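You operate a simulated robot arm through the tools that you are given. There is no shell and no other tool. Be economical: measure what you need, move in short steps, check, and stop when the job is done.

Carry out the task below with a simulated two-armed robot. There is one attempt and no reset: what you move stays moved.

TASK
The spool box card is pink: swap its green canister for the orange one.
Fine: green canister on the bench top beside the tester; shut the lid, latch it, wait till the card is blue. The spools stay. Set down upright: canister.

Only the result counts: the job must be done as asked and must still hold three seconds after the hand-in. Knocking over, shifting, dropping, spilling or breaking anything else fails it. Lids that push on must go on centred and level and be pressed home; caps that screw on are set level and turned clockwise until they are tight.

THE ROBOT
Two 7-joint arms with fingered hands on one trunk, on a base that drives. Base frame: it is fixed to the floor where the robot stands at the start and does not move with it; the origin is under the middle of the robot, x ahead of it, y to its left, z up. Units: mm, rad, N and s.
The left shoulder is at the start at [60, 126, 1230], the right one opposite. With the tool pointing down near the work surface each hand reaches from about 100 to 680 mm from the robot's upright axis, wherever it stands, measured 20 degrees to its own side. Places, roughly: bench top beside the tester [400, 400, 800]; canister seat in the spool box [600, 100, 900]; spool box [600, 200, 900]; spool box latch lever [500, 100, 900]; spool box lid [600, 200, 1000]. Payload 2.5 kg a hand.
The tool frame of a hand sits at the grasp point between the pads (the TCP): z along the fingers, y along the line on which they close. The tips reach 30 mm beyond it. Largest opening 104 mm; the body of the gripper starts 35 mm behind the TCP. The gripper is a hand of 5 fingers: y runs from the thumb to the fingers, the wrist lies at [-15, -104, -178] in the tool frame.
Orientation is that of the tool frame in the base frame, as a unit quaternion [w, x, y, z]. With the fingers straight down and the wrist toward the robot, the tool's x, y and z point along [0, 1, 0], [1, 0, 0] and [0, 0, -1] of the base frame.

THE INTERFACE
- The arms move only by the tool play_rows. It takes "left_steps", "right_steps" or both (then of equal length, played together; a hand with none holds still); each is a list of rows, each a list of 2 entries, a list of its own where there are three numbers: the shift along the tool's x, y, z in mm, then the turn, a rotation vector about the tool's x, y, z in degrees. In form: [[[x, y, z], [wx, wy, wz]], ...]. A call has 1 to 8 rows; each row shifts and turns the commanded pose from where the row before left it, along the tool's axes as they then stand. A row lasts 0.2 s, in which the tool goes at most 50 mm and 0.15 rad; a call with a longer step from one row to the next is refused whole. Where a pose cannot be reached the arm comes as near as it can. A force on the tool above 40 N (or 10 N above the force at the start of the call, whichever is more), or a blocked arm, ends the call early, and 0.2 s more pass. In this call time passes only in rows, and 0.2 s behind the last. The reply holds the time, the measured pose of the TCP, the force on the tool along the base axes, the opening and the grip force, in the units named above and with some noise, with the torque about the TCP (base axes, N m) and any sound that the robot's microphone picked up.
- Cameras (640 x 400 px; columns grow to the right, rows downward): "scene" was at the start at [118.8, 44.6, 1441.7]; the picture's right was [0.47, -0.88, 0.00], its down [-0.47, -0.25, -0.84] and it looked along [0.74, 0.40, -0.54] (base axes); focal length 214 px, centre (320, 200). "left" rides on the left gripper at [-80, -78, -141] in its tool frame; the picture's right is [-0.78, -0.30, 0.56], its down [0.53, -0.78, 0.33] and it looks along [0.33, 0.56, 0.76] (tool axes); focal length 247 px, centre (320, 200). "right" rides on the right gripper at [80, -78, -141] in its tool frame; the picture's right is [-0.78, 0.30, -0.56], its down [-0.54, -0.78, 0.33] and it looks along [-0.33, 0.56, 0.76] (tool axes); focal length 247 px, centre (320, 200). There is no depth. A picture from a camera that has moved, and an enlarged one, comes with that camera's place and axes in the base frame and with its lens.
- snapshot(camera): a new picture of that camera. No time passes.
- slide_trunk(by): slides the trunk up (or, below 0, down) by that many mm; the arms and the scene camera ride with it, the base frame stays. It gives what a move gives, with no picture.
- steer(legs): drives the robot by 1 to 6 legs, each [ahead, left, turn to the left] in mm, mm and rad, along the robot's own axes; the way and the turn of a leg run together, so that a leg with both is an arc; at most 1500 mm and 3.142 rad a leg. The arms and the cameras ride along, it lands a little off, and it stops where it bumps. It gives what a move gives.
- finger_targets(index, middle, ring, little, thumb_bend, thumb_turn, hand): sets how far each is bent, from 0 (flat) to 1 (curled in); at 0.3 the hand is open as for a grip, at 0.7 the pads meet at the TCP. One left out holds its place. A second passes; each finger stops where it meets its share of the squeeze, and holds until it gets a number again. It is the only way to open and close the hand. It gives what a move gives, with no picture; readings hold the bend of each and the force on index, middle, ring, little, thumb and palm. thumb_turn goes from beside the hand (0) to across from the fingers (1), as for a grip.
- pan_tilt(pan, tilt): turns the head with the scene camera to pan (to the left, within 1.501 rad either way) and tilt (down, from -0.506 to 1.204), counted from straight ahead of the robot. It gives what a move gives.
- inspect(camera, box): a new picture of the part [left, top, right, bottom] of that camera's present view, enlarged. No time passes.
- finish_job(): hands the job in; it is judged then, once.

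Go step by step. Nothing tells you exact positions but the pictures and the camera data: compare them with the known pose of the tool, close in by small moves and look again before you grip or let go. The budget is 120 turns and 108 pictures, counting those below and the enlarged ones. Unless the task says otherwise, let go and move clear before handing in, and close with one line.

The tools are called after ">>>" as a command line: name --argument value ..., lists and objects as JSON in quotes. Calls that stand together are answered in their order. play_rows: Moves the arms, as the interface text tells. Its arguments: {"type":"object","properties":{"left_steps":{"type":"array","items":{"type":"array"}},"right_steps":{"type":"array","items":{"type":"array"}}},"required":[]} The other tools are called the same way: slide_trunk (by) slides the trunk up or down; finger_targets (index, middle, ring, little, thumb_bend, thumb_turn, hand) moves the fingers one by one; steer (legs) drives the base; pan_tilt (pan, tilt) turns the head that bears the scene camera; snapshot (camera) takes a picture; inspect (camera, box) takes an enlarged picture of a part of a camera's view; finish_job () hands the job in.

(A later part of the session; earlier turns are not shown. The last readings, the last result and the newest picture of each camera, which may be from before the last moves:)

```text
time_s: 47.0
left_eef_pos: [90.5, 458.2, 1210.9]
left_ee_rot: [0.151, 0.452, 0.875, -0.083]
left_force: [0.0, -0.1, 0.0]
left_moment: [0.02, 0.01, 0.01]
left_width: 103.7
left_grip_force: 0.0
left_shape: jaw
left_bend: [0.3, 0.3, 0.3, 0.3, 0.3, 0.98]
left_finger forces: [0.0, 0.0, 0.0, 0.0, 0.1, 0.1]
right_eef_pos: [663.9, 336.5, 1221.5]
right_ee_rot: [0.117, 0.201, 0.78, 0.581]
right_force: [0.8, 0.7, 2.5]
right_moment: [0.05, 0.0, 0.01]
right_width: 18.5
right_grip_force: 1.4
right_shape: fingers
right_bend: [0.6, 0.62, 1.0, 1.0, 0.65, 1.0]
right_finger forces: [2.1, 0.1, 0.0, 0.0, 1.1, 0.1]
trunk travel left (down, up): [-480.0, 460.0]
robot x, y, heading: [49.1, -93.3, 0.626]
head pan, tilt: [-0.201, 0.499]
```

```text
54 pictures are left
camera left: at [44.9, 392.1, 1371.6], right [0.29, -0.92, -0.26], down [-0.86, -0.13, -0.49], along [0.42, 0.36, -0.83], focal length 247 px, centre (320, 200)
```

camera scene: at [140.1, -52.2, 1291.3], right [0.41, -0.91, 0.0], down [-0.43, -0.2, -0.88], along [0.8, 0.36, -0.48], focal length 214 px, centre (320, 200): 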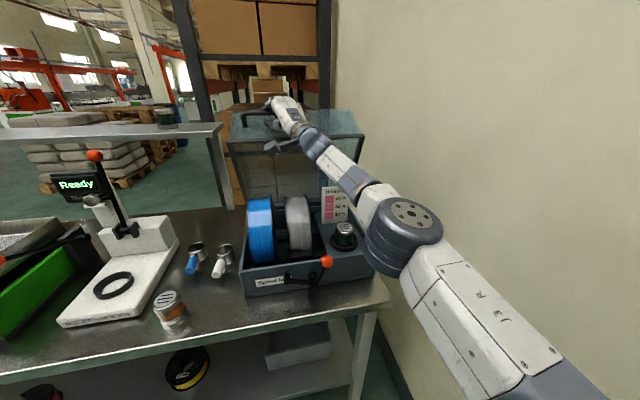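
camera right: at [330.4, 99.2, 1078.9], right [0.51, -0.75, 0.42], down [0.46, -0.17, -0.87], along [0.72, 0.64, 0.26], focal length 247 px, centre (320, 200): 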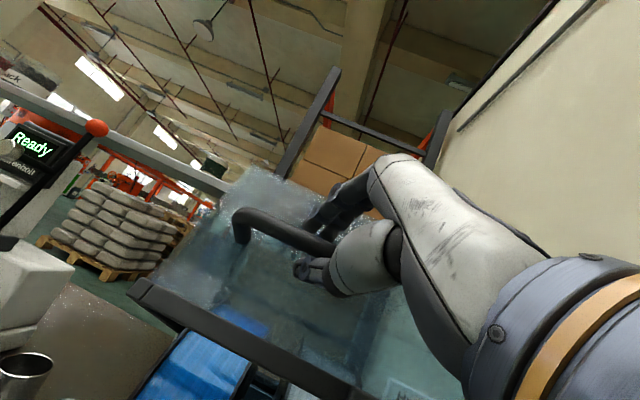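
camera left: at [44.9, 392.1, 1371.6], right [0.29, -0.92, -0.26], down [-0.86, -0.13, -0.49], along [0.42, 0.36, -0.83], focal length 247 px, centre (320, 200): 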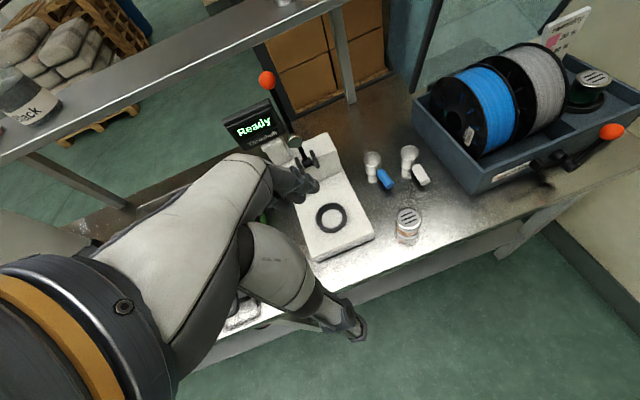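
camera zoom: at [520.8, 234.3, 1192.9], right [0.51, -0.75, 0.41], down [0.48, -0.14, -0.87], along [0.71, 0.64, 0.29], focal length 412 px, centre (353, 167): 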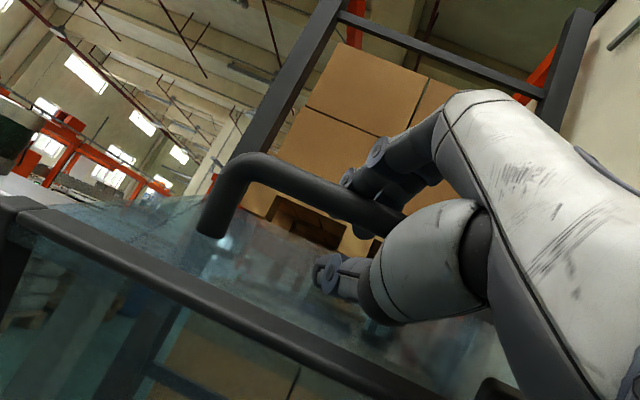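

Past about 55° the lid's weight should carry it back against its stop. I'll follow it a bit further to find that stop rather than let it drop.

>>> steer --legs '[[30, 0, 0]]'

>>> inspect --camera "right" --box '[140, 100, 460, 340]'

>>> snapshot --camera "scene"

```text
time_s: 47.9
left_eef_pos: [115.4, 475.5, 1211.3]
left_ee_rot: [0.151, 0.452, 0.875, -0.083]
left_force: [0.5, 0.1, -0.6]
left_moment: [0.05, 0.0, -0.01]
left_width: 103.5
left_grip_force: 0.0
left_shape: jaw
left_bend: [0.3, 0.3, 0.3, 0.3, 0.3, 0.98]
left_finger forces: [0.1, 0.0, 0.0, 0.0, 0.1, 0.0]
right_eef_pos: [687.5, 355.1, 1222.6]
right_ee_rot: [0.117, 0.202, 0.78, 0.581]
right_force: [0.6, 0.9, 3.7]
right_moment: [0.08, -0.02, -0.01]
right_width: 19.0
right_grip_force: 1.8
right_shape: fingers
right_bend: [0.6, 0.62, 1.0, 1.0, 0.66, 1.0]
right_finger forces: [2.5, 0.0, 0.1, 0.0, 1.4, 0.0]
trunk travel left (down, up): [-480.0, 460.0]
robot x, y, heading: [72.2, -81.8, 0.627]
head pan, tilt: [-0.201, 0.499]
```

```text
1.67 times, centred on (300, 220) of right
camera zoom: at [544.8, 251.5, 1193.1], right [0.51, -0.75, 0.41], down [0.48, -0.14, -0.87], along [0.71, 0.64, 0.29], focal length 412 px, centre (353, 167)
```

zoom: 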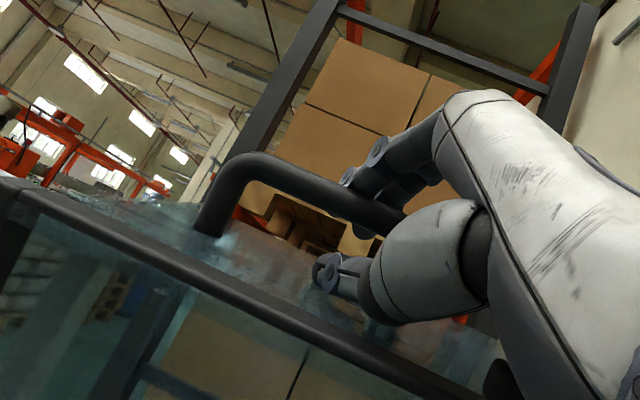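

```text
52 pictures are left
camera scene: at [189.3, -15.8, 1303.0], right [0.41, -0.91, 0.0], down [-0.44, -0.2, -0.88], along [0.8, 0.36, -0.48], focal length 214 px, centre (320, 200)
```

scene: 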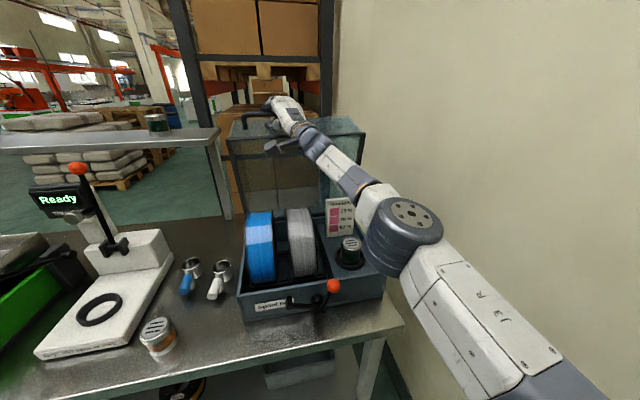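

The lid is around 85° and still moving freely. I'll follow it a bit more.

>>> steer --legs '[[30, 0, 0]]'

>>> inspect --camera "right" --box '[140, 100, 460, 340]'

```text
time_s: 48.7
left_eef_pos: [138.8, 494.0, 1209.9]
left_ee_rot: [0.152, 0.453, 0.875, -0.083]
left_force: [0.0, -0.3, -0.4]
left_moment: [0.0, 0.01, -0.01]
left_width: 103.5
left_grip_force: 0.0
left_shape: jaw
left_bend: [0.3, 0.3, 0.3, 0.3, 0.3, 0.98]
left_finger forces: [0.0, 0.1, 0.0, 0.0, 0.0, 0.1]
right_eef_pos: [711.3, 371.4, 1222.0]
right_ee_rot: [0.116, 0.201, 0.78, 0.581]
right_force: [1.4, -0.2, 2.3]
right_moment: [0.03, 0.02, -0.04]
right_width: 20.5
right_grip_force: 1.5
right_shape: fingers
right_bend: [0.6, 0.62, 1.0, 1.0, 0.64, 1.0]
right_finger forces: [2.2, 0.0, 0.0, 0.0, 0.1, 0.0]
trunk travel left (down, up): [-480.0, 460.0]
robot x, y, heading: [99.1, -64.7, 0.628]
head pan, tilt: [-0.201, 0.499]
```

```text
1.67 times, centred on (300, 220) of right
camera zoom: at [569.5, 269.4, 1192.9], right [0.51, -0.75, 0.41], down [0.48, -0.14, -0.87], along [0.71, 0.64, 0.29], focal length 412 px, centre (353, 167)
```

zoom: 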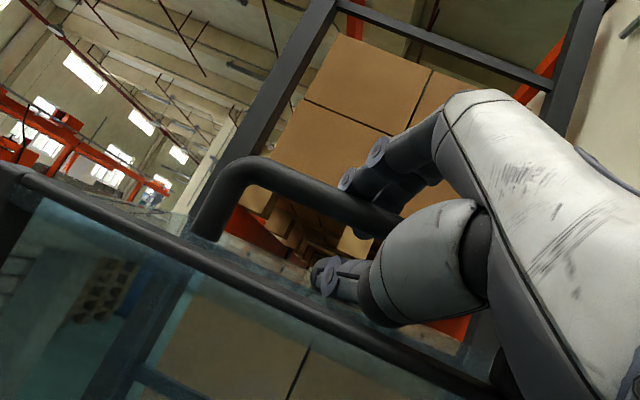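

It's now about vertical with the index finger lightly restraining it. I'll follow one more step.

>>> steer --legs '[[30, 0, 0]]'

>>> slide_trunk --by -8

>>> inspect --camera "right" --box '[140, 100, 460, 340]'

>>> snapshot --camera "scene"

```text
time_s: 49.5
left_eef_pos: [164.0, 511.3, 1210.7]
left_ee_rot: [0.152, 0.452, 0.875, -0.082]
left_force: [0.5, -0.1, 0.4]
left_moment: [0.02, 0.0, -0.02]
left_width: 103.7
left_grip_force: 0.1
left_shape: jaw
left_bend: [0.3, 0.3, 0.3, 0.3, 0.3, 0.98]
left_finger forces: [0.0, 0.1, 0.1, 0.1, 0.0, 0.1]
right_eef_pos: [735.0, 391.3, 1221.4]
right_ee_rot: [0.117, 0.202, 0.78, 0.581]
right_force: [1.8, 0.5, 2.2]
right_moment: [0.06, -0.02, -0.03]
right_width: 20.9
right_grip_force: 0.7
right_shape: fingers
right_bend: [0.6, 0.62, 1.0, 1.0, 0.64, 1.0]
right_finger forces: [2.0, 0.3, 0.0, 0.0, 0.1, 0.0]
trunk travel left (down, up): [-480.0, 460.0]
robot x, y, heading: [121.6, -44.4, 0.628]
head pan, tilt: [-0.201, 0.499]
```

```text
time_s: 50.1
left_eef_pos: [163.5, 509.5, 1202.7]
left_ee_rot: [0.152, 0.453, 0.875, -0.081]
left_force: [-0.3, 0.3, 0.3]
left_moment: [-0.02, -0.02, 0.01]
left_width: 103.7
left_grip_force: 0.1
left_shape: jaw
left_bend: [0.3, 0.3, 0.3, 0.3, 0.3, 0.98]
left_finger forces: [0.0, 0.0, 0.0, 0.0, 0.1, 0.1]
right_eef_pos: [735.6, 389.1, 1217.3]
right_ee_rot: [0.117, 0.201, 0.779, 0.583]
right_force: [3.1, 1.5, 8.3]
right_moment: [0.22, -0.06, -0.06]
right_width: 25.7
right_grip_force: 4.2
right_shape: fingers
right_bend: [0.56, 0.59, 1.0, 1.0, 0.64, 1.0]
right_finger forces: [5.1, 2.7, 0.0, 0.0, 0.6, 0.1]
trunk travel left (down, up): [-472.0, 468.0]
robot x, y, heading: [122.2, -41.1, 0.626]
head pan, tilt: [-0.201, 0.499]
```

```text
1.67 times, centred on (300, 220) of right
camera zoom: at [593.3, 286.0, 1187.1], right [0.51, -0.76, 0.41], down [0.48, -0.14, -0.87], along [0.71, 0.64, 0.29], focal length 412 px, centre (353, 167)
```

zoom: 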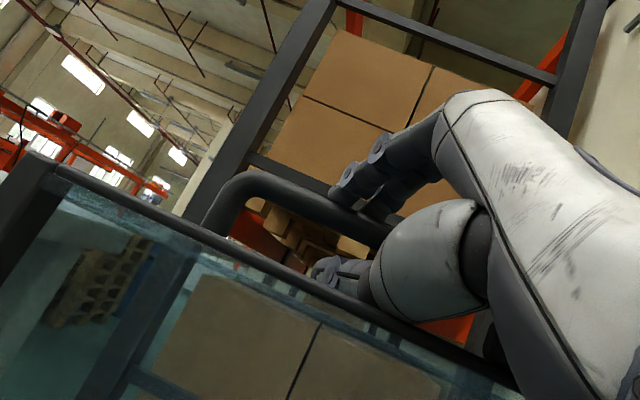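

```text
49 pictures are left
camera scene: at [237.5, 19.1, 1295.1], right [0.41, -0.91, 0.0], down [-0.44, -0.2, -0.88], along [0.8, 0.36, -0.48], focal length 214 px, centre (320, 200)
```

scene: 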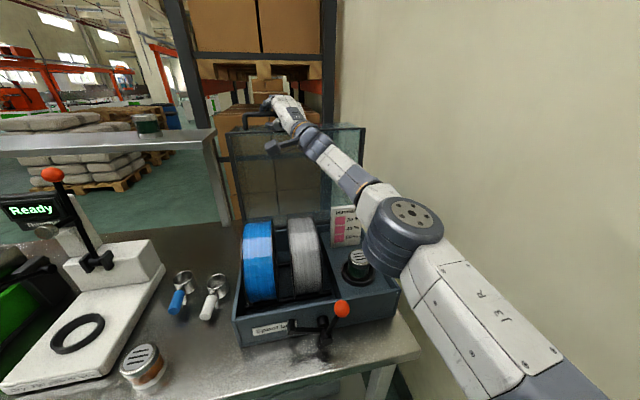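

The lid is past vertical. I'll open the cage and withdraw straight back over the rim.

>>> finger_targets --hand "right" --index 0.45 --middle 0.45 --thumb_bend 0.62

>>> inspect --camera "right" --box '[140, 100, 460, 340]'

```text
time_s: 51.1
left_eef_pos: [163.8, 510.3, 1202.5]
left_ee_rot: [0.152, 0.452, 0.875, -0.082]
left_force: [0.3, 0.0, -0.1]
left_moment: [0.0, -0.03, 0.0]
left_width: 103.8
left_grip_force: 0.1
left_shape: jaw
left_bend: [0.3, 0.3, 0.3, 0.3, 0.3, 0.98]
left_finger forces: [0.0, 0.1, 0.0, 0.1, 0.0, 0.0]
right_eef_pos: [735.2, 388.8, 1214.7]
right_ee_rot: [0.117, 0.2, 0.779, 0.583]
right_force: [3.0, 0.4, 9.0]
right_moment: [-0.29, 0.09, 0.1]
right_width: 39.1
right_grip_force: 4.8
right_shape: fingers
right_bend: [0.45, 0.45, 1.0, 1.0, 0.63, 1.0]
right_finger forces: [0.1, 0.1, 0.1, 0.0, 8.8, 0.0]
trunk travel left (down, up): [-472.0, 468.0]
robot x, y, heading: [120.5, -45.5, 0.626]
head pan, tilt: [-0.201, 0.499]
```

```text
1.67 times, centred on (300, 220) of right
camera zoom: at [593.1, 286.2, 1186.2], right [0.51, -0.76, 0.41], down [0.48, -0.14, -0.87], along [0.71, 0.64, 0.29], focal length 412 px, centre (353, 167)
```

zoom: 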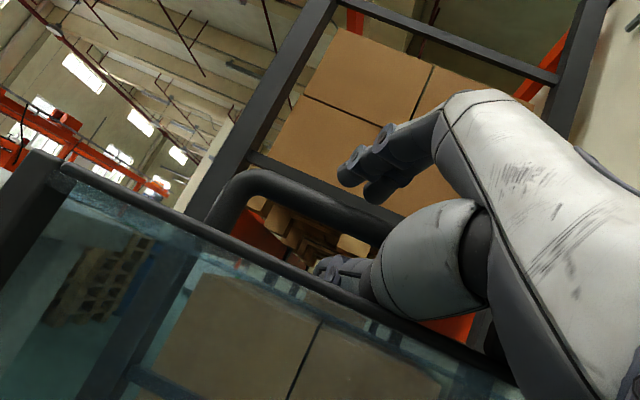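

The thumb now rests on the lid rim. I'll lift 8 mm to clear it, then pull back.

>>> play_rows --right_steps '[[[0, 8, -2.6], [0, 0, 0]], [[8.9, -5, -17], [0, 0, 0]], [[8.9, -5, -17], [0, 0, 0]], [[8.9, -5, -17], [0, 0, 0]]]'

>>> inspect --camera "right" --box '[140, 100, 460, 340]'

```text
time_s: 52.1
left_eef_pos: [163.7, 510.8, 1203.8]
left_ee_rot: [0.151, 0.452, 0.875, -0.082]
left_force: [0.2, 0.1, 0.0]
left_moment: [-0.01, 0.01, 0.02]
left_width: 103.9
left_grip_force: 0.0
left_shape: jaw
left_bend: [0.3, 0.3, 0.3, 0.3, 0.3, 0.98]
left_finger forces: [0.0, 0.1, 0.0, 0.1, 0.0, 0.0]
right_eef_pos: [689.1, 352.0, 1224.8]
right_ee_rot: [0.118, 0.202, 0.78, 0.58]
right_force: [-1.0, -0.1, 0.4]
right_moment: [-0.01, -0.05, 0.01]
right_width: 42.6
right_grip_force: 0.0
right_shape: fingers
right_bend: [0.45, 0.45, 1.0, 1.0, 0.62, 1.0]
right_finger forces: [0.0, 0.1, 0.0, 0.1, 0.1, 0.0]
right hand out of reach, approached as far as the arm can: row 2
trunk travel left (down, up): [-472.0, 468.0]
robot x, y, heading: [120.3, -45.0, 0.627]
head pan, tilt: [-0.201, 0.499]
```

```text
1.67 times, centred on (300, 220) of right
camera zoom: at [546.3, 249.2, 1195.7], right [0.51, -0.76, 0.41], down [0.48, -0.15, -0.87], along [0.71, 0.64, 0.29], focal length 412 px, centre (353, 167)
```

zoom: 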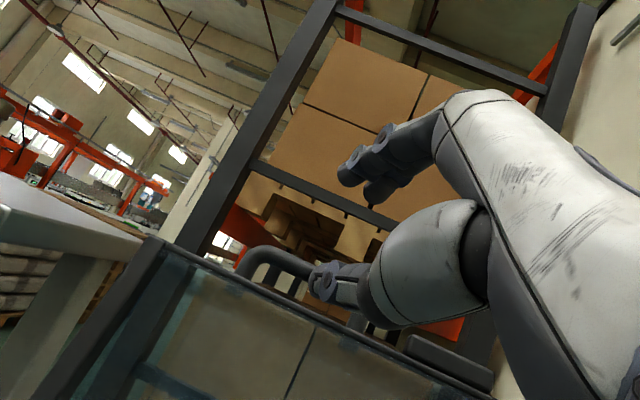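

The lid stands open past vertical by itself. I'll back off, raise the trunk again and look into the box.

>>> steer --legs '[[-90, 0, 0]]'

>>> slide_trunk --by 130

>>> pan_tilt --pan -0.35 --tilt 0.75

>>> inspect --camera "scene" --box '[200, 60, 420, 260]'

```text
time_s: 53.2
left_eef_pos: [91.1, 457.7, 1202.9]
left_ee_rot: [0.153, 0.452, 0.875, -0.082]
left_force: [-0.1, 0.0, 0.8]
left_moment: [0.05, -0.02, 0.0]
left_width: 103.6
left_grip_force: 0.2
left_shape: jaw
left_bend: [0.3, 0.3, 0.3, 0.3, 0.3, 0.98]
left_finger forces: [0.0, 0.0, 0.0, 0.0, 0.1, 0.1]
right_eef_pos: [614.9, 300.9, 1225.2]
right_ee_rot: [0.118, 0.202, 0.78, 0.581]
right_force: [-0.7, 0.2, 0.8]
right_moment: [0.05, -0.01, 0.02]
right_width: 42.7
right_grip_force: 0.1
right_shape: fingers
right_bend: [0.45, 0.45, 1.0, 1.0, 0.62, 1.0]
right_finger forces: [0.0, 0.0, 0.0, 0.0, 0.0, 0.0]
trunk travel left (down, up): [-472.0, 468.0]
robot x, y, heading: [50.9, -95.5, 0.624]
head pan, tilt: [-0.201, 0.499]
```

```text
time_s: 54.8
left_eef_pos: [91.1, 458.5, 1331.7]
left_ee_rot: [0.152, 0.453, 0.875, -0.082]
left_force: [1.3, -0.4, 0.2]
left_moment: [-0.01, 0.02, -0.01]
left_width: 103.7
left_grip_force: 0.0
left_shape: jaw
left_bend: [0.3, 0.3, 0.3, 0.3, 0.3, 0.98]
left_finger forces: [0.0, 0.0, 0.0, 0.1, 0.0, 0.0]
right_eef_pos: [614.8, 300.7, 1355.6]
right_ee_rot: [0.117, 0.201, 0.78, 0.58]
right_force: [0.0, -0.5, 0.2]
right_moment: [0.01, -0.01, -0.01]
right_width: 42.7
right_grip_force: 0.0
right_shape: fingers
right_bend: [0.45, 0.45, 1.0, 1.0, 0.62, 1.0]
right_finger forces: [0.0, 0.1, 0.0, 0.0, 0.0, 0.0]
trunk travel left (down, up): [-602.0, 338.0]
robot x, y, heading: [52.1, -95.9, 0.628]
head pan, tilt: [-0.201, 0.499]
```

```text
time_s: 55.6
left_eef_pos: [91.4, 459.3, 1333.1]
left_ee_rot: [0.152, 0.452, 0.875, -0.082]
left_force: [0.4, 0.4, -0.3]
left_moment: [-0.03, 0.02, 0.0]
left_width: 103.4
left_grip_force: 0.1
left_shape: jaw
left_bend: [0.3, 0.3, 0.3, 0.3, 0.3, 0.98]
left_finger forces: [0.0, 0.1, 0.0, 0.0, 0.0, 0.1]
right_eef_pos: [615.5, 301.1, 1355.5]
right_ee_rot: [0.117, 0.201, 0.779, 0.582]
right_force: [0.8, -0.6, -0.4]
right_moment: [0.01, 0.03, -0.01]
right_width: 42.5
right_grip_force: 0.1
right_shape: fingers
right_bend: [0.45, 0.45, 1.0, 1.0, 0.62, 1.0]
right_finger forces: [0.1, 0.0, 0.0, 0.0, 0.0, 0.0]
trunk travel left (down, up): [-602.0, 338.0]
robot x, y, heading: [51.3, -98.5, 0.632]
head pan, tilt: [-0.351, 0.75]
```

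```text
2.00 times, centred on (310, 160) of scene
camera zoom: at [162.3, -48.0, 1403.1], right [0.27, -0.96, 0.0], down [-0.66, -0.19, -0.73], along [0.7, 0.2, -0.68], focal length 429 px, centre (340, 280)
```

zoom: 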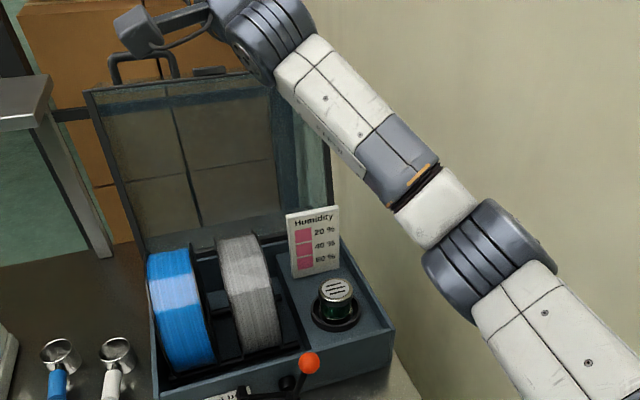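

The lid is standing back and the box is open, with the green canister in its seat. I'll turn the right hand back to pointing straight down, high above everything.

>>> play_rows --right_steps '[[[0, 0, -10], [8.5, 0, 0]], [[0, 0, -10], [8.5, 0, 0]], [[0, 0, -10], [8.5, 0, 0]], [[0, -10, -10], [8.5, 0, 0]], [[0, -10, 0], [8.5, 0, 0]], [[0, -10, 0], [8.5, 0, 0]], [[0, -10, 0], [8.5, 0, 0]], [[0, -10, 0], [8.5, 0, 0]]]'

>>> play_rows --right_steps '[[[-15, 0, 0], [3, 0, 7]], [[-20, 0, 0], [0, 0, 7]], [[-20, 0, 0], [0, 0, 7]], [[-20, 0, 0], [0, 0, 7]], [[-20, 0, 0], [0, 0, 0]], [[-20, 0, 0], [0, 0, 0]]]'

>>> finger_targets --hand "right" --index 0.3 --middle 0.3 --ring 0.3 --little 0.3 --thumb_bend 0.3 --thumb_turn 1

```text
time_s: 57.4
left_eef_pos: [91.1, 457.3, 1332.8]
left_ee_rot: [0.151, 0.452, 0.875, -0.083]
left_force: [0.1, 0.6, 0.1]
left_moment: [0.01, -0.01, 0.01]
left_width: 103.6
left_grip_force: 0.1
left_shape: jaw
left_bend: [0.3, 0.3, 0.3, 0.3, 0.3, 0.98]
left_finger forces: [0.0, 0.0, 0.0, 0.0, 0.0, 0.1]
right_eef_pos: [594.1, 220.2, 1361.2]
right_ee_rot: [0.019, 0.245, 0.945, 0.216]
right_force: [0.2, 0.1, 0.1]
right_moment: [0.02, -0.01, 0.01]
right_width: 42.8
right_grip_force: 0.2
right_shape: fingers
right_bend: [0.45, 0.45, 1.0, 1.0, 0.62, 1.0]
right_finger forces: [0.0, 0.0, 0.0, 0.1, 0.0, 0.0]
right hand out of reach, approached as far as the arm can: row 6, 7, 8
trunk travel left (down, up): [-602.0, 338.0]
robot x, y, heading: [47.2, -93.6, 0.626]
head pan, tilt: [-0.351, 0.75]
```

```text
time_s: 58.8
left_eef_pos: [91.1, 457.2, 1333.4]
left_ee_rot: [0.151, 0.452, 0.875, -0.082]
left_force: [-0.1, 0.7, -0.6]
left_moment: [0.01, 0.01, -0.01]
left_width: 103.6
left_grip_force: 0.1
left_shape: jaw
left_bend: [0.3, 0.3, 0.3, 0.3, 0.3, 0.98]
left_finger forces: [0.1, 0.1, 0.0, 0.1, 0.1, 0.0]
right_eef_pos: [673.2, 142.8, 1339.1]
right_ee_rot: [-0.035, 0.468, 0.862, 0.189]
right_force: [-0.5, -0.9, -0.5]
right_moment: [0.0, 0.0, 0.0]
right_width: 42.6
right_grip_force: 0.0
right_shape: fingers
right_bend: [0.45, 0.45, 1.0, 1.0, 0.62, 1.0]
right_finger forces: [0.0, 0.0, 0.1, 0.0, 0.0, 0.1]
trunk travel left (down, up): [-602.0, 338.0]
robot x, y, heading: [53.7, -97.9, 0.629]
head pan, tilt: [-0.351, 0.75]
```

```text
time_s: 59.8
left_eef_pos: [91.3, 459.0, 1332.2]
left_ee_rot: [0.152, 0.452, 0.875, -0.082]
left_force: [-0.3, 0.2, 0.1]
left_moment: [0.0, -0.02, -0.02]
left_width: 103.4
left_grip_force: 0.0
left_shape: jaw
left_bend: [0.3, 0.3, 0.3, 0.3, 0.3, 0.98]
left_finger forces: [0.0, 0.0, 0.0, 0.0, 0.1, 0.0]
right_eef_pos: [673.7, 143.5, 1340.7]
right_ee_rot: [-0.036, 0.467, 0.863, 0.188]
right_force: [-0.5, 0.0, 0.2]
right_moment: [0.02, 0.02, 0.0]
right_width: 102.7
right_grip_force: 0.1
right_shape: fingers
right_bend: [0.3, 0.3, 0.3, 0.3, 0.3, 0.98]
right_finger forces: [0.0, 0.0, 0.1, 0.0, 0.0, 0.1]
trunk travel left (down, up): [-602.0, 338.0]
robot x, y, heading: [49.0, -96.0, 0.625]
head pan, tilt: [-0.351, 0.75]
```

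The hand is still 22° off vertical and at about (u 629, v −281). I'll straighten it and descend to above the green canister.

>>> play_rows --right_steps '[[[0, 0, 0], [5.8, -4.5, -0.9]], [[0, 0, 0], [5.8, -4.5, -0.9]], [[0, 0, 0], [5.8, -4.5, -0.9]], [[-4, -10, 45], [0, 0, 0]], [[-4, -10, 45], [0, 0, 0]], [[-4, -10, 45], [0, 0, 0]], [[-4, -10, 45], [0, 0, 0]], [[-4, -8, 45], [0, 0, 0]]]'

>>> snapshot --camera "right"

>>> inspect --camera "scene" --box '[200, 60, 420, 260]'

```text
time_s: 61.6
left_eef_pos: [91.5, 458.1, 1332.4]
left_ee_rot: [0.152, 0.452, 0.875, -0.081]
left_force: [-0.2, -0.5, -0.9]
left_moment: [-0.02, 0.02, 0.0]
left_width: 103.7
left_grip_force: 0.1
left_shape: jaw
left_bend: [0.3, 0.3, 0.3, 0.3, 0.3, 0.98]
left_finger forces: [0.0, 0.0, 0.0, 0.0, 0.1, 0.1]
right_eef_pos: [611.5, 96.1, 1103.4]
right_ee_rot: [-0.006, 0.459, 0.888, 0.033]
right_force: [-0.2, 0.3, 0.2]
right_moment: [0.01, -0.04, -0.01]
right_width: 103.4
right_grip_force: 0.1
right_shape: fingers
right_bend: [0.3, 0.3, 0.3, 0.3, 0.3, 0.98]
right_finger forces: [0.0, 0.0, 0.0, 0.1, 0.0, 0.0]
right hand out of reach, approached as far as the arm can: row 2, 3
trunk travel left (down, up): [-602.0, 338.0]
robot x, y, heading: [48.9, -100.0, 0.625]
head pan, tilt: [-0.351, 0.75]
```

```text
45 pictures are left
camera right: at [500.3, 108.1, 1244.0], right [0.68, -0.5, 0.54], down [-0.32, -0.86, -0.4], along [0.66, 0.1, -0.74], focal length 247 px, centre (320, 200)
```

right: 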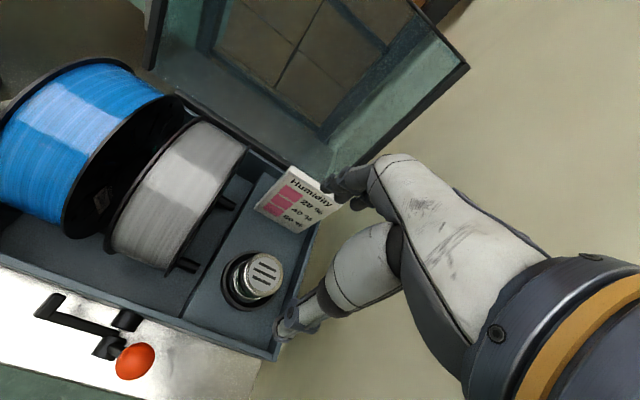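

```text
2.00 times, centred on (310, 160) of scene
camera zoom: at [162.7, -48.3, 1403.0], right [0.27, -0.96, 0.0], down [-0.66, -0.19, -0.73], along [0.7, 0.2, -0.68], focal length 429 px, centre (340, 280)
```

zoom: 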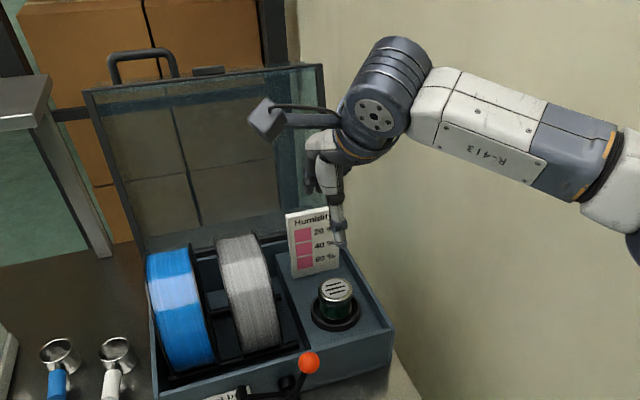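

The green canister's axis is at about (u 573, v −297), top z 917, diameter about 60, with the card 100 mm behind it. I'll square the hand and come above it.

>>> play_rows --right_steps '[[[-7, 11, 0], [3, -2.3, -0.7]], [[-7, 12, 0], [0, 0, 0]], [[0, 0, 40], [0, 0, 0]], [[0, 0, 40], [0, 0, 0]]]'

>>> snapshot --camera "right"

```text
time_s: 62.6
left_eef_pos: [91.3, 458.9, 1332.8]
left_ee_rot: [0.151, 0.452, 0.875, -0.083]
left_force: [0.3, -1.2, -0.5]
left_moment: [-0.05, 0.0, -0.01]
left_width: 103.9
left_grip_force: 0.1
left_shape: jaw
left_bend: [0.3, 0.3, 0.3, 0.3, 0.3, 0.98]
left_finger forces: [0.0, 0.0, 0.0, 0.0, 0.1, 0.0]
right_eef_pos: [639.0, 100.3, 1024.7]
right_ee_rot: [0.0, 0.453, 0.892, 0.0]
right_force: [-0.4, -0.5, -0.1]
right_moment: [-0.01, 0.02, -0.04]
right_width: 103.1
right_grip_force: 0.0
right_shape: fingers
right_bend: [0.3, 0.3, 0.3, 0.3, 0.3, 0.98]
right_finger forces: [0.0, 0.1, 0.0, 0.1, 0.1, 0.0]
trunk travel left (down, up): [-602.0, 338.0]
robot x, y, heading: [47.8, -95.7, 0.632]
head pan, tilt: [-0.351, 0.75]
```

```text
43 pictures are left
camera right: at [530.9, 119.7, 1164.9], right [0.7, -0.45, 0.56], down [-0.31, -0.89, -0.33], along [0.65, 0.06, -0.76], focal length 247 px, centre (320, 200)
```

right: 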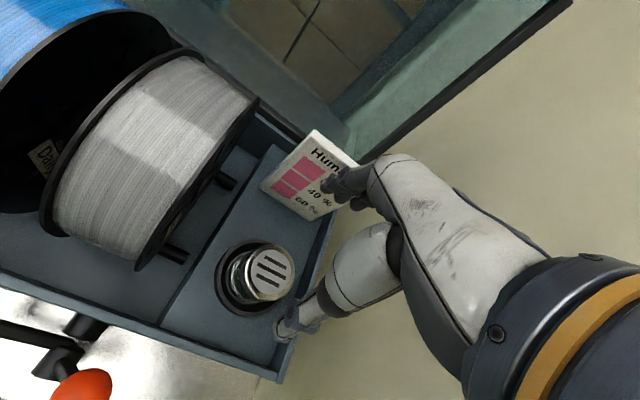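

My hand is about 10 mm off the canister axis. I'll correct by (−9 u, −6 v) and descend halfway, then check.

>>> play_rows --right_steps '[[[-6, -9, 20], [0, 0, 0]], [[0, 0, 40], [0, 0, 0]]]'

>>> snapshot --camera "right"

>>> inspect --camera "scene" --box '[280, 120, 440, 240]'

```text
time_s: 63.2
left_eef_pos: [91.3, 459.1, 1332.6]
left_ee_rot: [0.152, 0.452, 0.875, -0.083]
left_force: [-0.7, -0.3, -0.4]
left_moment: [0.01, -0.02, 0.02]
left_width: 103.9
left_grip_force: 0.1
left_shape: jaw
left_bend: [0.3, 0.3, 0.3, 0.3, 0.3, 0.98]
left_finger forces: [0.1, 0.0, 0.0, 0.1, 0.0, 0.1]
right_eef_pos: [637.7, 87.6, 965.6]
right_ee_rot: [0.0, 0.453, 0.892, 0.0]
right_force: [0.3, 0.2, -0.8]
right_moment: [0.0, 0.04, -0.01]
right_width: 102.8
right_grip_force: 0.0
right_shape: fingers
right_bend: [0.3, 0.3, 0.3, 0.3, 0.3, 0.98]
right_finger forces: [0.0, 0.0, 0.0, 0.0, 0.0, 0.0]
trunk travel left (down, up): [-602.0, 338.0]
robot x, y, heading: [51.4, -93.4, 0.629]
head pan, tilt: [-0.351, 0.75]
```

```text
42 pictures are left
camera right: at [529.5, 108.5, 1104.8], right [0.7, -0.45, 0.56], down [-0.31, -0.89, -0.33], along [0.65, 0.06, -0.76], focal length 247 px, centre (320, 200)
```

right: 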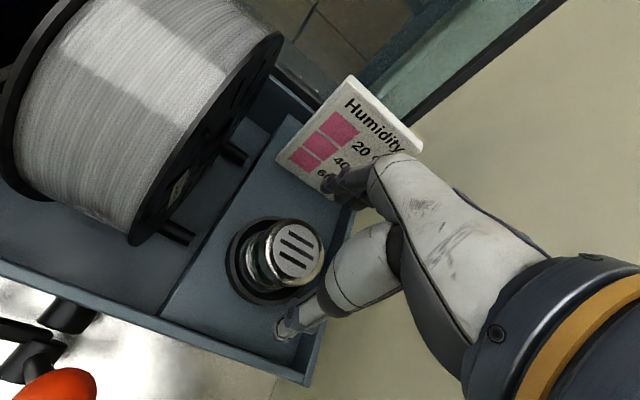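

```text
3.33 times, centred on (360, 180) of scene
camera zoom: at [162.6, -47.8, 1403.0], right [0.27, -0.96, 0.0], down [-0.66, -0.19, -0.73], along [0.7, 0.2, -0.68], focal length 715 px, centre (187, 267)
```

zoom: 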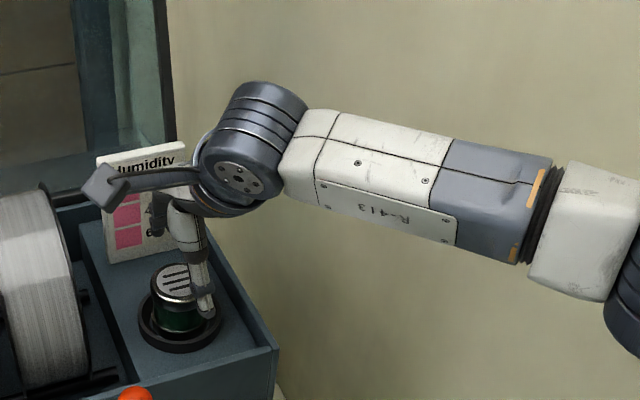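

The hand is centred over the canister now. I'll descend to grip height, TCP about z 897.

>>> play_rows --right_steps '[[[0, 0, 35], [0, 0, 0]], [[0, 0, 32], [0, 0, 0]]]'

>>> snapshot --camera "right"

```text
time_s: 63.8
left_eef_pos: [90.6, 459.4, 1333.6]
left_ee_rot: [0.151, 0.452, 0.875, -0.081]
left_force: [0.2, -0.8, 0.3]
left_moment: [-0.01, 0.01, -0.02]
left_width: 103.5
left_grip_force: 0.2
left_shape: jaw
left_bend: [0.3, 0.3, 0.3, 0.3, 0.3, 0.98]
left_finger forces: [0.0, 0.0, 0.1, 0.0, 0.0, 0.1]
right_eef_pos: [635.7, 88.7, 899.5]
right_ee_rot: [0.0, 0.454, 0.891, 0.002]
right_force: [-1.0, -0.4, 3.9]
right_moment: [0.12, -0.23, -0.01]
right_width: 103.0
right_grip_force: 1.7
right_shape: fingers
right_bend: [0.3, 0.3, 0.3, 0.3, 0.3, 0.98]
right_finger forces: [0.1, 4.5, 0.0, 0.1, 0.0, 0.1]
trunk travel left (down, up): [-602.0, 338.0]
robot x, y, heading: [51.2, -97.3, 0.629]
head pan, tilt: [-0.351, 0.75]
```

```text
40 pictures are left
camera right: at [527.4, 107.9, 1040.2], right [0.69, -0.45, 0.56], down [-0.31, -0.89, -0.34], along [0.65, 0.06, -0.76], focal length 247 px, centre (320, 200)
```

right: 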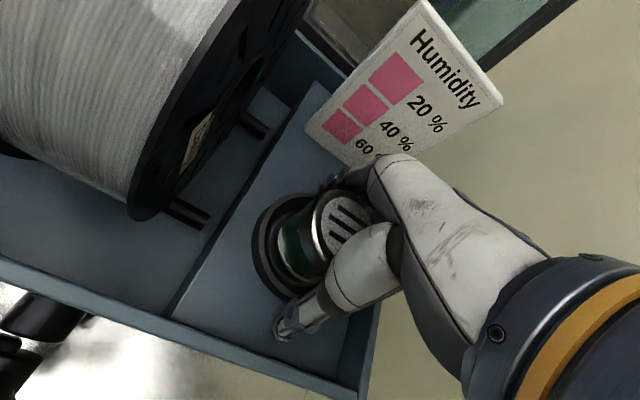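

The middle fingertip is just touching the platform. I'll raise 8 mm and close the hand.

>>> play_rows --right_steps '[[[0, 0, -8], [0, 0, 0]]]'

>>> finger_targets --hand "right" --index 0.6 --middle 0.6 --ring 0.6 --little 0.6 --thumb_bend 0.6

>>> snapshot --camera "right"

```text
time_s: 64.2
left_eef_pos: [90.2, 458.5, 1333.4]
left_ee_rot: [0.152, 0.452, 0.875, -0.082]
left_force: [-0.1, 0.7, -0.6]
left_moment: [-0.03, -0.03, -0.03]
left_width: 103.8
left_grip_force: 0.1
left_shape: jaw
left_bend: [0.3, 0.3, 0.3, 0.3, 0.3, 0.98]
left_finger forces: [0.1, 0.0, 0.0, 0.0, 0.1, 0.0]
right_eef_pos: [634.5, 88.5, 905.7]
right_ee_rot: [0.0, 0.454, 0.891, 0.0]
right_force: [0.4, -0.8, 0.9]
right_moment: [-0.01, 0.01, 0.02]
right_width: 103.2
right_grip_force: 0.0
right_shape: fingers
right_bend: [0.3, 0.3, 0.3, 0.3, 0.3, 0.98]
right_finger forces: [0.0, 0.0, 0.1, 0.0, 0.1, 0.0]
trunk travel left (down, up): [-602.0, 338.0]
robot x, y, heading: [52.1, -96.2, 0.622]
head pan, tilt: [-0.351, 0.75]
```

```text
time_s: 65.2
left_eef_pos: [93.6, 460.4, 1332.2]
left_ee_rot: [0.152, 0.451, 0.875, -0.083]
left_force: [-1.7, -0.1, 0.7]
left_moment: [-0.02, 0.01, 0.01]
left_width: 103.7
left_grip_force: 0.0
left_shape: jaw
left_bend: [0.3, 0.3, 0.3, 0.3, 0.3, 0.98]
left_finger forces: [0.0, 0.0, 0.0, 0.0, 0.0, 0.0]
right_eef_pos: [637.0, 89.4, 906.1]
right_ee_rot: [0.001, 0.455, 0.891, 0.002]
right_force: [14.6, 9.5, 0.8]
right_moment: [0.25, -0.47, 0.01]
right_width: 79.2
right_grip_force: 18.7
right_shape: fingers
right_bend: [0.41, 0.46, 0.53, 0.6, 0.41, 0.99]
right_finger forces: [12.1, 8.2, 5.9, 0.1, 10.5, 0.0]
trunk travel left (down, up): [-602.0, 338.0]
robot x, y, heading: [49.4, -99.3, 0.634]
head pan, tilt: [-0.351, 0.75]
```

```text
39 pictures are left
camera right: at [528.6, 109.5, 1046.8], right [0.69, -0.45, 0.56], down [-0.31, -0.89, -0.34], along [0.65, 0.06, -0.76], focal length 247 px, centre (320, 200)
```

right: 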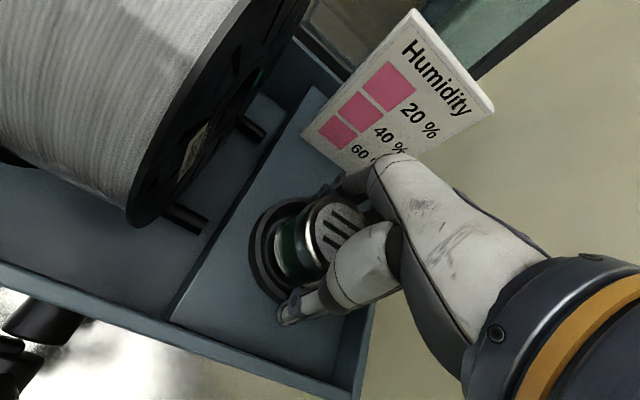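

The canister is gripped by index, middle and ring against the thumb. I'll lift slowly and look.

>>> play_rows --right_steps '[[[0, 0, -8], [0, 0, 0]], [[0, 0, -12], [0, 0, 0]], [[0, 0, -15], [0, 0, 0]]]'

>>> snapshot --camera "right"

```text
time_s: 66.0
left_eef_pos: [91.3, 457.9, 1332.4]
left_ee_rot: [0.151, 0.452, 0.875, -0.082]
left_force: [-0.7, 0.3, 0.0]
left_moment: [-0.01, 0.0, 0.01]
left_width: 103.7
left_grip_force: 0.0
left_shape: jaw
left_bend: [0.3, 0.3, 0.3, 0.3, 0.3, 0.98]
left_finger forces: [0.0, 0.1, 0.1, 0.0, 0.1, 0.0]
right_eef_pos: [633.7, 88.3, 938.7]
right_ee_rot: [-0.001, 0.453, 0.891, -0.002]
right_force: [-0.6, 0.0, -1.2]
right_moment: [0.03, 0.01, 0.01]
right_width: 52.5
right_grip_force: 4.3
right_shape: fingers
right_bend: [0.5, 0.55, 0.6, 0.6, 0.49, 1.0]
right_finger forces: [3.6, 0.7, 0.0, 0.1, 4.1, 0.1]
trunk travel left (down, up): [-602.0, 338.0]
robot x, y, heading: [49.5, -93.3, 0.629]
head pan, tilt: [-0.351, 0.75]
```

```text
38 pictures are left
camera right: at [527.1, 108.6, 1080.2], right [0.7, -0.45, 0.56], down [-0.31, -0.89, -0.33], along [0.64, 0.06, -0.76], focal length 247 px, centre (320, 200)
```

right: 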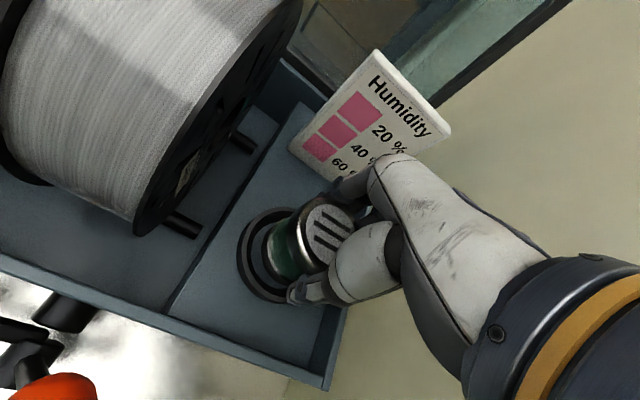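

It's lifted and weighs only a little, but the grip is light. I'll tighten before carrying it.

>>> finger_targets --hand "right" --index 0.65 --middle 0.68 --ring 0.7 --thumb_bend 0.65

>>> snapshot --camera "right"

```text
time_s: 67.0
left_eef_pos: [91.7, 457.6, 1333.5]
left_ee_rot: [0.152, 0.452, 0.875, -0.082]
left_force: [0.2, 0.7, 0.6]
left_moment: [-0.02, 0.0, -0.01]
left_width: 103.6
left_grip_force: 0.1
left_shape: jaw
left_bend: [0.3, 0.3, 0.3, 0.3, 0.3, 0.98]
left_finger forces: [0.0, 0.1, 0.0, 0.1, 0.0, 0.1]
right_eef_pos: [635.3, 88.2, 941.0]
right_ee_rot: [0.0, 0.454, 0.891, 0.0]
right_force: [-0.8, 0.5, -1.4]
right_moment: [0.02, -0.01, 0.0]
right_width: 50.4
right_grip_force: 15.9
right_shape: fingers
right_bend: [0.54, 0.6, 0.7, 0.6, 0.51, 1.0]
right_finger forces: [9.0, 6.5, 0.0, 0.1, 16.1, 0.0]
trunk travel left (down, up): [-602.0, 338.0]
robot x, y, heading: [50.8, -98.8, 0.629]
head pan, tilt: [-0.351, 0.75]
```

```text
37 pictures are left
camera right: at [527.3, 108.7, 1080.9], right [0.7, -0.45, 0.56], down [-0.31, -0.89, -0.33], along [0.65, 0.06, -0.76], focal length 247 px, centre (320, 200)
```

right: 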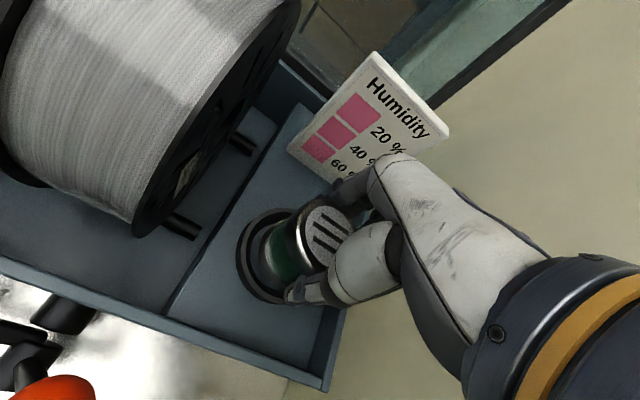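

The grip is firm. I'll lift well above the spools and then drive left.

>>> play_rows --right_steps '[[[0, 0, -40], [0, 0, 0]], [[0, 0, -45], [0, 0, 0]], [[0, 0, -45], [0, 0, 0]], [[0, 0, -45], [0, 0, 0]], [[0, -15, -40], [0, 0, 0]], [[0, -25, 0], [0, 0, 0]], [[0, -25, 0], [0, 0, 0]]]'

>>> steer --legs '[[0, 290, 0]]'

>>> pan_tilt --pan 0.0 --tilt 0.9

>>> snapshot --camera "scene"

>>> snapshot --camera "right"

```text
time_s: 68.6
left_eef_pos: [90.4, 458.2, 1332.0]
left_ee_rot: [0.152, 0.452, 0.875, -0.083]
left_force: [0.1, 0.3, -0.2]
left_moment: [0.04, 0.02, 0.0]
left_width: 103.7
left_grip_force: 0.0
left_shape: jaw
left_bend: [0.3, 0.3, 0.3, 0.3, 0.3, 0.98]
left_finger forces: [0.1, 0.1, 0.0, 0.0, 0.1, 0.0]
right_eef_pos: [583.4, 51.5, 1153.4]
right_ee_rot: [0.0, 0.453, 0.891, 0.0]
right_force: [0.7, 0.8, 0.0]
right_moment: [0.01, -0.01, 0.0]
right_width: 50.4
right_grip_force: 16.2
right_shape: fingers
right_bend: [0.54, 0.6, 0.7, 0.6, 0.51, 1.0]
right_finger forces: [9.2, 6.6, 0.1, 0.0, 15.8, 0.0]
trunk travel left (down, up): [-602.0, 338.0]
robot x, y, heading: [47.7, -100.2, 0.631]
head pan, tilt: [-0.351, 0.75]
```

```text
time_s: 70.6
left_eef_pos: [-79.0, 692.3, 1331.6]
left_ee_rot: [0.152, 0.451, 0.875, -0.083]
left_force: [-0.7, -0.7, -0.1]
left_moment: [0.0, 0.0, 0.03]
left_width: 103.7
left_grip_force: 0.0
left_shape: jaw
left_bend: [0.3, 0.3, 0.3, 0.3, 0.3, 0.98]
left_finger forces: [0.0, 0.0, 0.1, 0.0, 0.1, 0.0]
right_eef_pos: [413.7, 287.0, 1153.3]
right_ee_rot: [0.001, 0.454, 0.891, -0.001]
right_force: [-0.9, 0.5, -0.4]
right_moment: [-0.02, -0.01, -0.01]
right_width: 50.2
right_grip_force: 15.7
right_shape: fingers
right_bend: [0.54, 0.6, 0.7, 0.6, 0.51, 1.0]
right_finger forces: [9.0, 6.5, 0.1, 0.0, 15.9, 0.1]
trunk travel left (down, up): [-602.0, 338.0]
robot x, y, heading: [-118.3, 140.7, 0.627]
head pan, tilt: [-0.351, 0.75]
```

```text
time_s: 71.4
left_eef_pos: [-78.1, 692.6, 1333.0]
left_ee_rot: [0.152, 0.451, 0.875, -0.083]
left_force: [0.8, -0.8, 0.1]
left_moment: [-0.03, -0.01, -0.01]
left_width: 103.4
left_grip_force: 0.1
left_shape: jaw
left_bend: [0.3, 0.3, 0.3, 0.3, 0.3, 0.98]
left_finger forces: [0.0, 0.0, 0.0, 0.0, 0.0, 0.1]
right_eef_pos: [414.4, 286.4, 1153.9]
right_ee_rot: [0.0, 0.454, 0.891, 0.0]
right_force: [0.2, 0.3, -1.0]
right_moment: [-0.01, 0.0, 0.0]
right_width: 50.1
right_grip_force: 16.2
right_shape: fingers
right_bend: [0.54, 0.6, 0.7, 0.6, 0.51, 1.0]
right_finger forces: [9.1, 6.6, 0.0, 0.0, 15.9, 0.0]
trunk travel left (down, up): [-602.0, 338.0]
robot x, y, heading: [-119.5, 134.7, 0.627]
head pan, tilt: [0.0, 0.901]
```

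```text
36 pictures are left
camera scene: at [-26.0, 207.6, 1391.1], right [0.59, -0.81, 0.0], down [-0.63, -0.46, -0.62], along [0.5, 0.36, -0.78], focal length 214 px, centre (320, 200)
```

scene: 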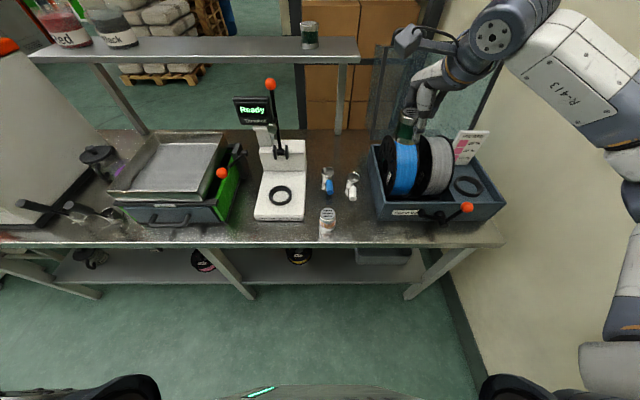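

```text
35 pictures are left
camera right: at [306.0, 306.1, 1294.3], right [0.7, -0.45, 0.56], down [-0.31, -0.89, -0.33], along [0.65, 0.06, -0.76], focal length 247 px, centre (320, 200)
```

right: 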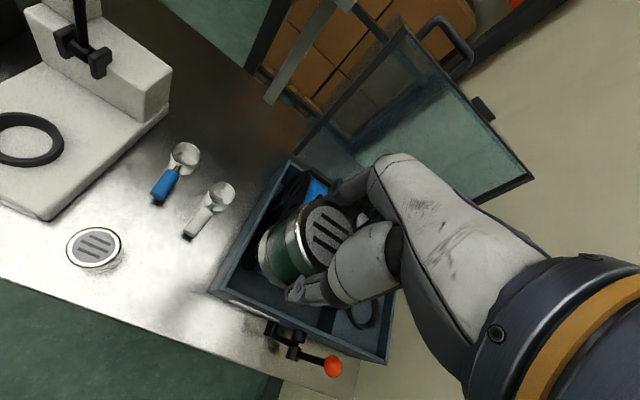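

Green is held and the orange canister stands at (u 470, v 154). I'll set green down at about (u 478, v 72), between orange and the box and clear of the spoons, so first I'll move above that spot.

>>> play_rows --right_steps '[[[37, -12, 0], [0, 0, 0]], [[37, -12, 0], [0, 0, 0]], [[0, 0, 45], [0, 0, 0]], [[0, 0, 45], [0, 0, 0]], [[0, 0, 45], [0, 0, 0]], [[0, 0, 45], [0, 0, 0]], [[0, 0, 45], [0, 0, 0]]]'

>>> snapshot --camera "right"

>>> inspect --camera "scene" --box '[240, 130, 440, 260]'

```text
time_s: 73.0
left_eef_pos: [-78.0, 691.5, 1332.3]
left_ee_rot: [0.151, 0.452, 0.875, -0.083]
left_force: [-0.4, -0.6, 0.5]
left_moment: [0.01, -0.02, 0.04]
left_width: 103.6
left_grip_force: 0.0
left_shape: jaw
left_bend: [0.3, 0.3, 0.3, 0.3, 0.3, 0.98]
left_finger forces: [0.0, 0.0, 0.0, 0.0, 0.0, 0.0]
right_eef_pos: [351.2, 332.3, 928.1]
right_ee_rot: [0.0, 0.453, 0.891, 0.001]
right_force: [0.3, 0.6, -0.4]
right_moment: [-0.02, 0.0, 0.01]
right_width: 50.1
right_grip_force: 16.2
right_shape: fingers
right_bend: [0.54, 0.6, 0.7, 0.6, 0.51, 1.0]
right_finger forces: [9.0, 6.5, 0.1, 0.0, 15.6, 0.0]
trunk travel left (down, up): [-602.0, 338.0]
robot x, y, heading: [-121.7, 138.8, 0.627]
head pan, tilt: [0.0, 0.901]
```

```text
34 pictures are left
camera right: at [243.4, 352.2, 1068.5], right [0.69, -0.45, 0.56], down [-0.31, -0.89, -0.33], along [0.65, 0.06, -0.76], focal length 247 px, centre (320, 200)
```

right: 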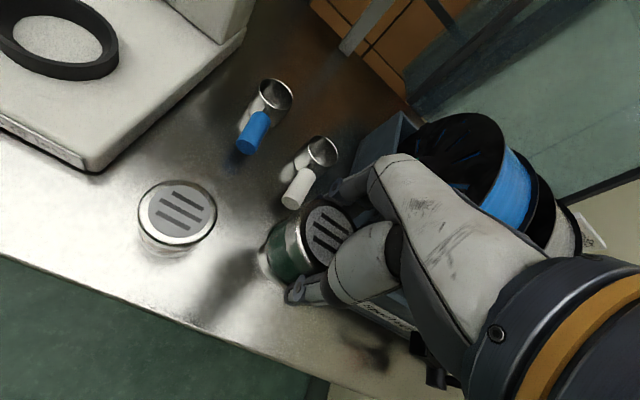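

```text
3.08 times, centred on (340, 195) of scene
camera zoom: at [-25.8, 207.6, 1391.1], right [0.59, -0.81, 0.0], down [-0.63, -0.46, -0.62], along [0.5, 0.36, -0.78], focal length 660 px, centre (258, 215)
```

zoom: 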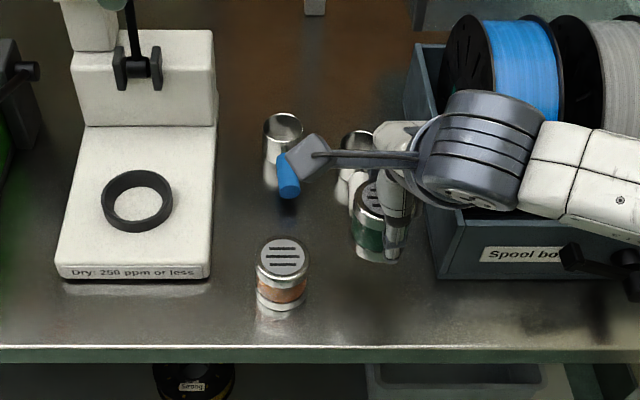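

It hangs upright. I'll shift 10 mm toward the robot for spoon clearance and lower it to just above the bench.

>>> play_rows --right_steps '[[[0, -10, 25], [0, 0, 0]], [[0, 0, 25], [0, 0, 0]], [[0, 0, 8], [0, 0, 0]]]'

>>> play_rows --right_steps '[[[0, 0, 3], [0, 0, 0]], [[0, 0, 2], [0, 0, 0]]]'

>>> snapshot --camera "right"

```text
time_s: 73.8
left_eef_pos: [-78.4, 692.8, 1332.7]
left_ee_rot: [0.152, 0.452, 0.875, -0.082]
left_force: [0.3, -0.4, 0.7]
left_moment: [-0.03, -0.01, -0.01]
left_width: 103.8
left_grip_force: 0.0
left_shape: jaw
left_bend: [0.3, 0.3, 0.3, 0.3, 0.3, 0.98]
left_finger forces: [0.0, 0.0, 0.0, 0.1, 0.0, 0.0]
right_eef_pos: [343.3, 325.0, 870.2]
right_ee_rot: [0.001, 0.454, 0.891, 0.0]
right_force: [0.6, 0.5, -0.5]
right_moment: [-0.02, -0.03, -0.03]
right_width: 50.3
right_grip_force: 14.9
right_shape: fingers
right_bend: [0.54, 0.6, 0.7, 0.6, 0.51, 1.0]
right_finger forces: [9.0, 6.5, 0.0, 0.0, 15.5, 0.0]
trunk travel left (down, up): [-602.0, 338.0]
robot x, y, heading: [-117.1, 140.6, 0.626]
head pan, tilt: [0.0, 0.901]
```

```text
time_s: 74.4
left_eef_pos: [-78.5, 692.3, 1332.1]
left_ee_rot: [0.152, 0.452, 0.875, -0.082]
left_force: [-0.7, 0.2, -0.1]
left_moment: [-0.01, 0.02, -0.03]
left_width: 103.7
left_grip_force: 0.0
left_shape: jaw
left_bend: [0.3, 0.3, 0.3, 0.3, 0.3, 0.98]
left_finger forces: [0.0, 0.0, 0.1, 0.0, 0.0, 0.0]
right_eef_pos: [343.3, 324.8, 864.6]
right_ee_rot: [0.0, 0.454, 0.891, 0.0]
right_force: [0.7, -0.6, -1.8]
right_moment: [0.01, -0.02, -0.01]
right_width: 50.2
right_grip_force: 15.2
right_shape: fingers
right_bend: [0.54, 0.6, 0.7, 0.6, 0.51, 1.0]
right_finger forces: [9.0, 6.6, 0.1, 0.1, 15.5, 0.0]
trunk travel left (down, up): [-602.0, 338.0]
robot x, y, heading: [-117.7, 136.4, 0.632]
head pan, tilt: [0.0, 0.901]
```

```text
32 pictures are left
camera right: at [234.9, 345.6, 1005.6], right [0.7, -0.45, 0.56], down [-0.31, -0.89, -0.33], along [0.65, 0.06, -0.76], focal length 247 px, centre (320, 200)
```

right: 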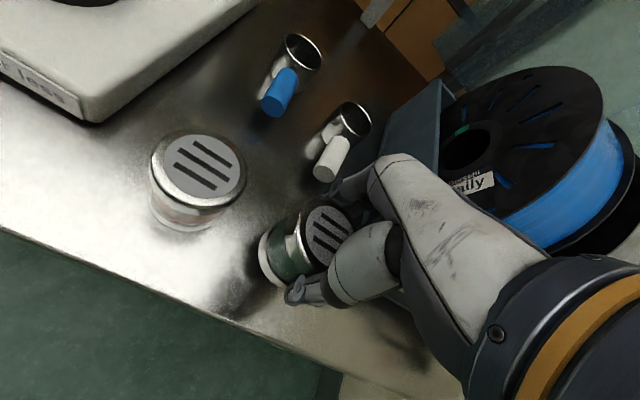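

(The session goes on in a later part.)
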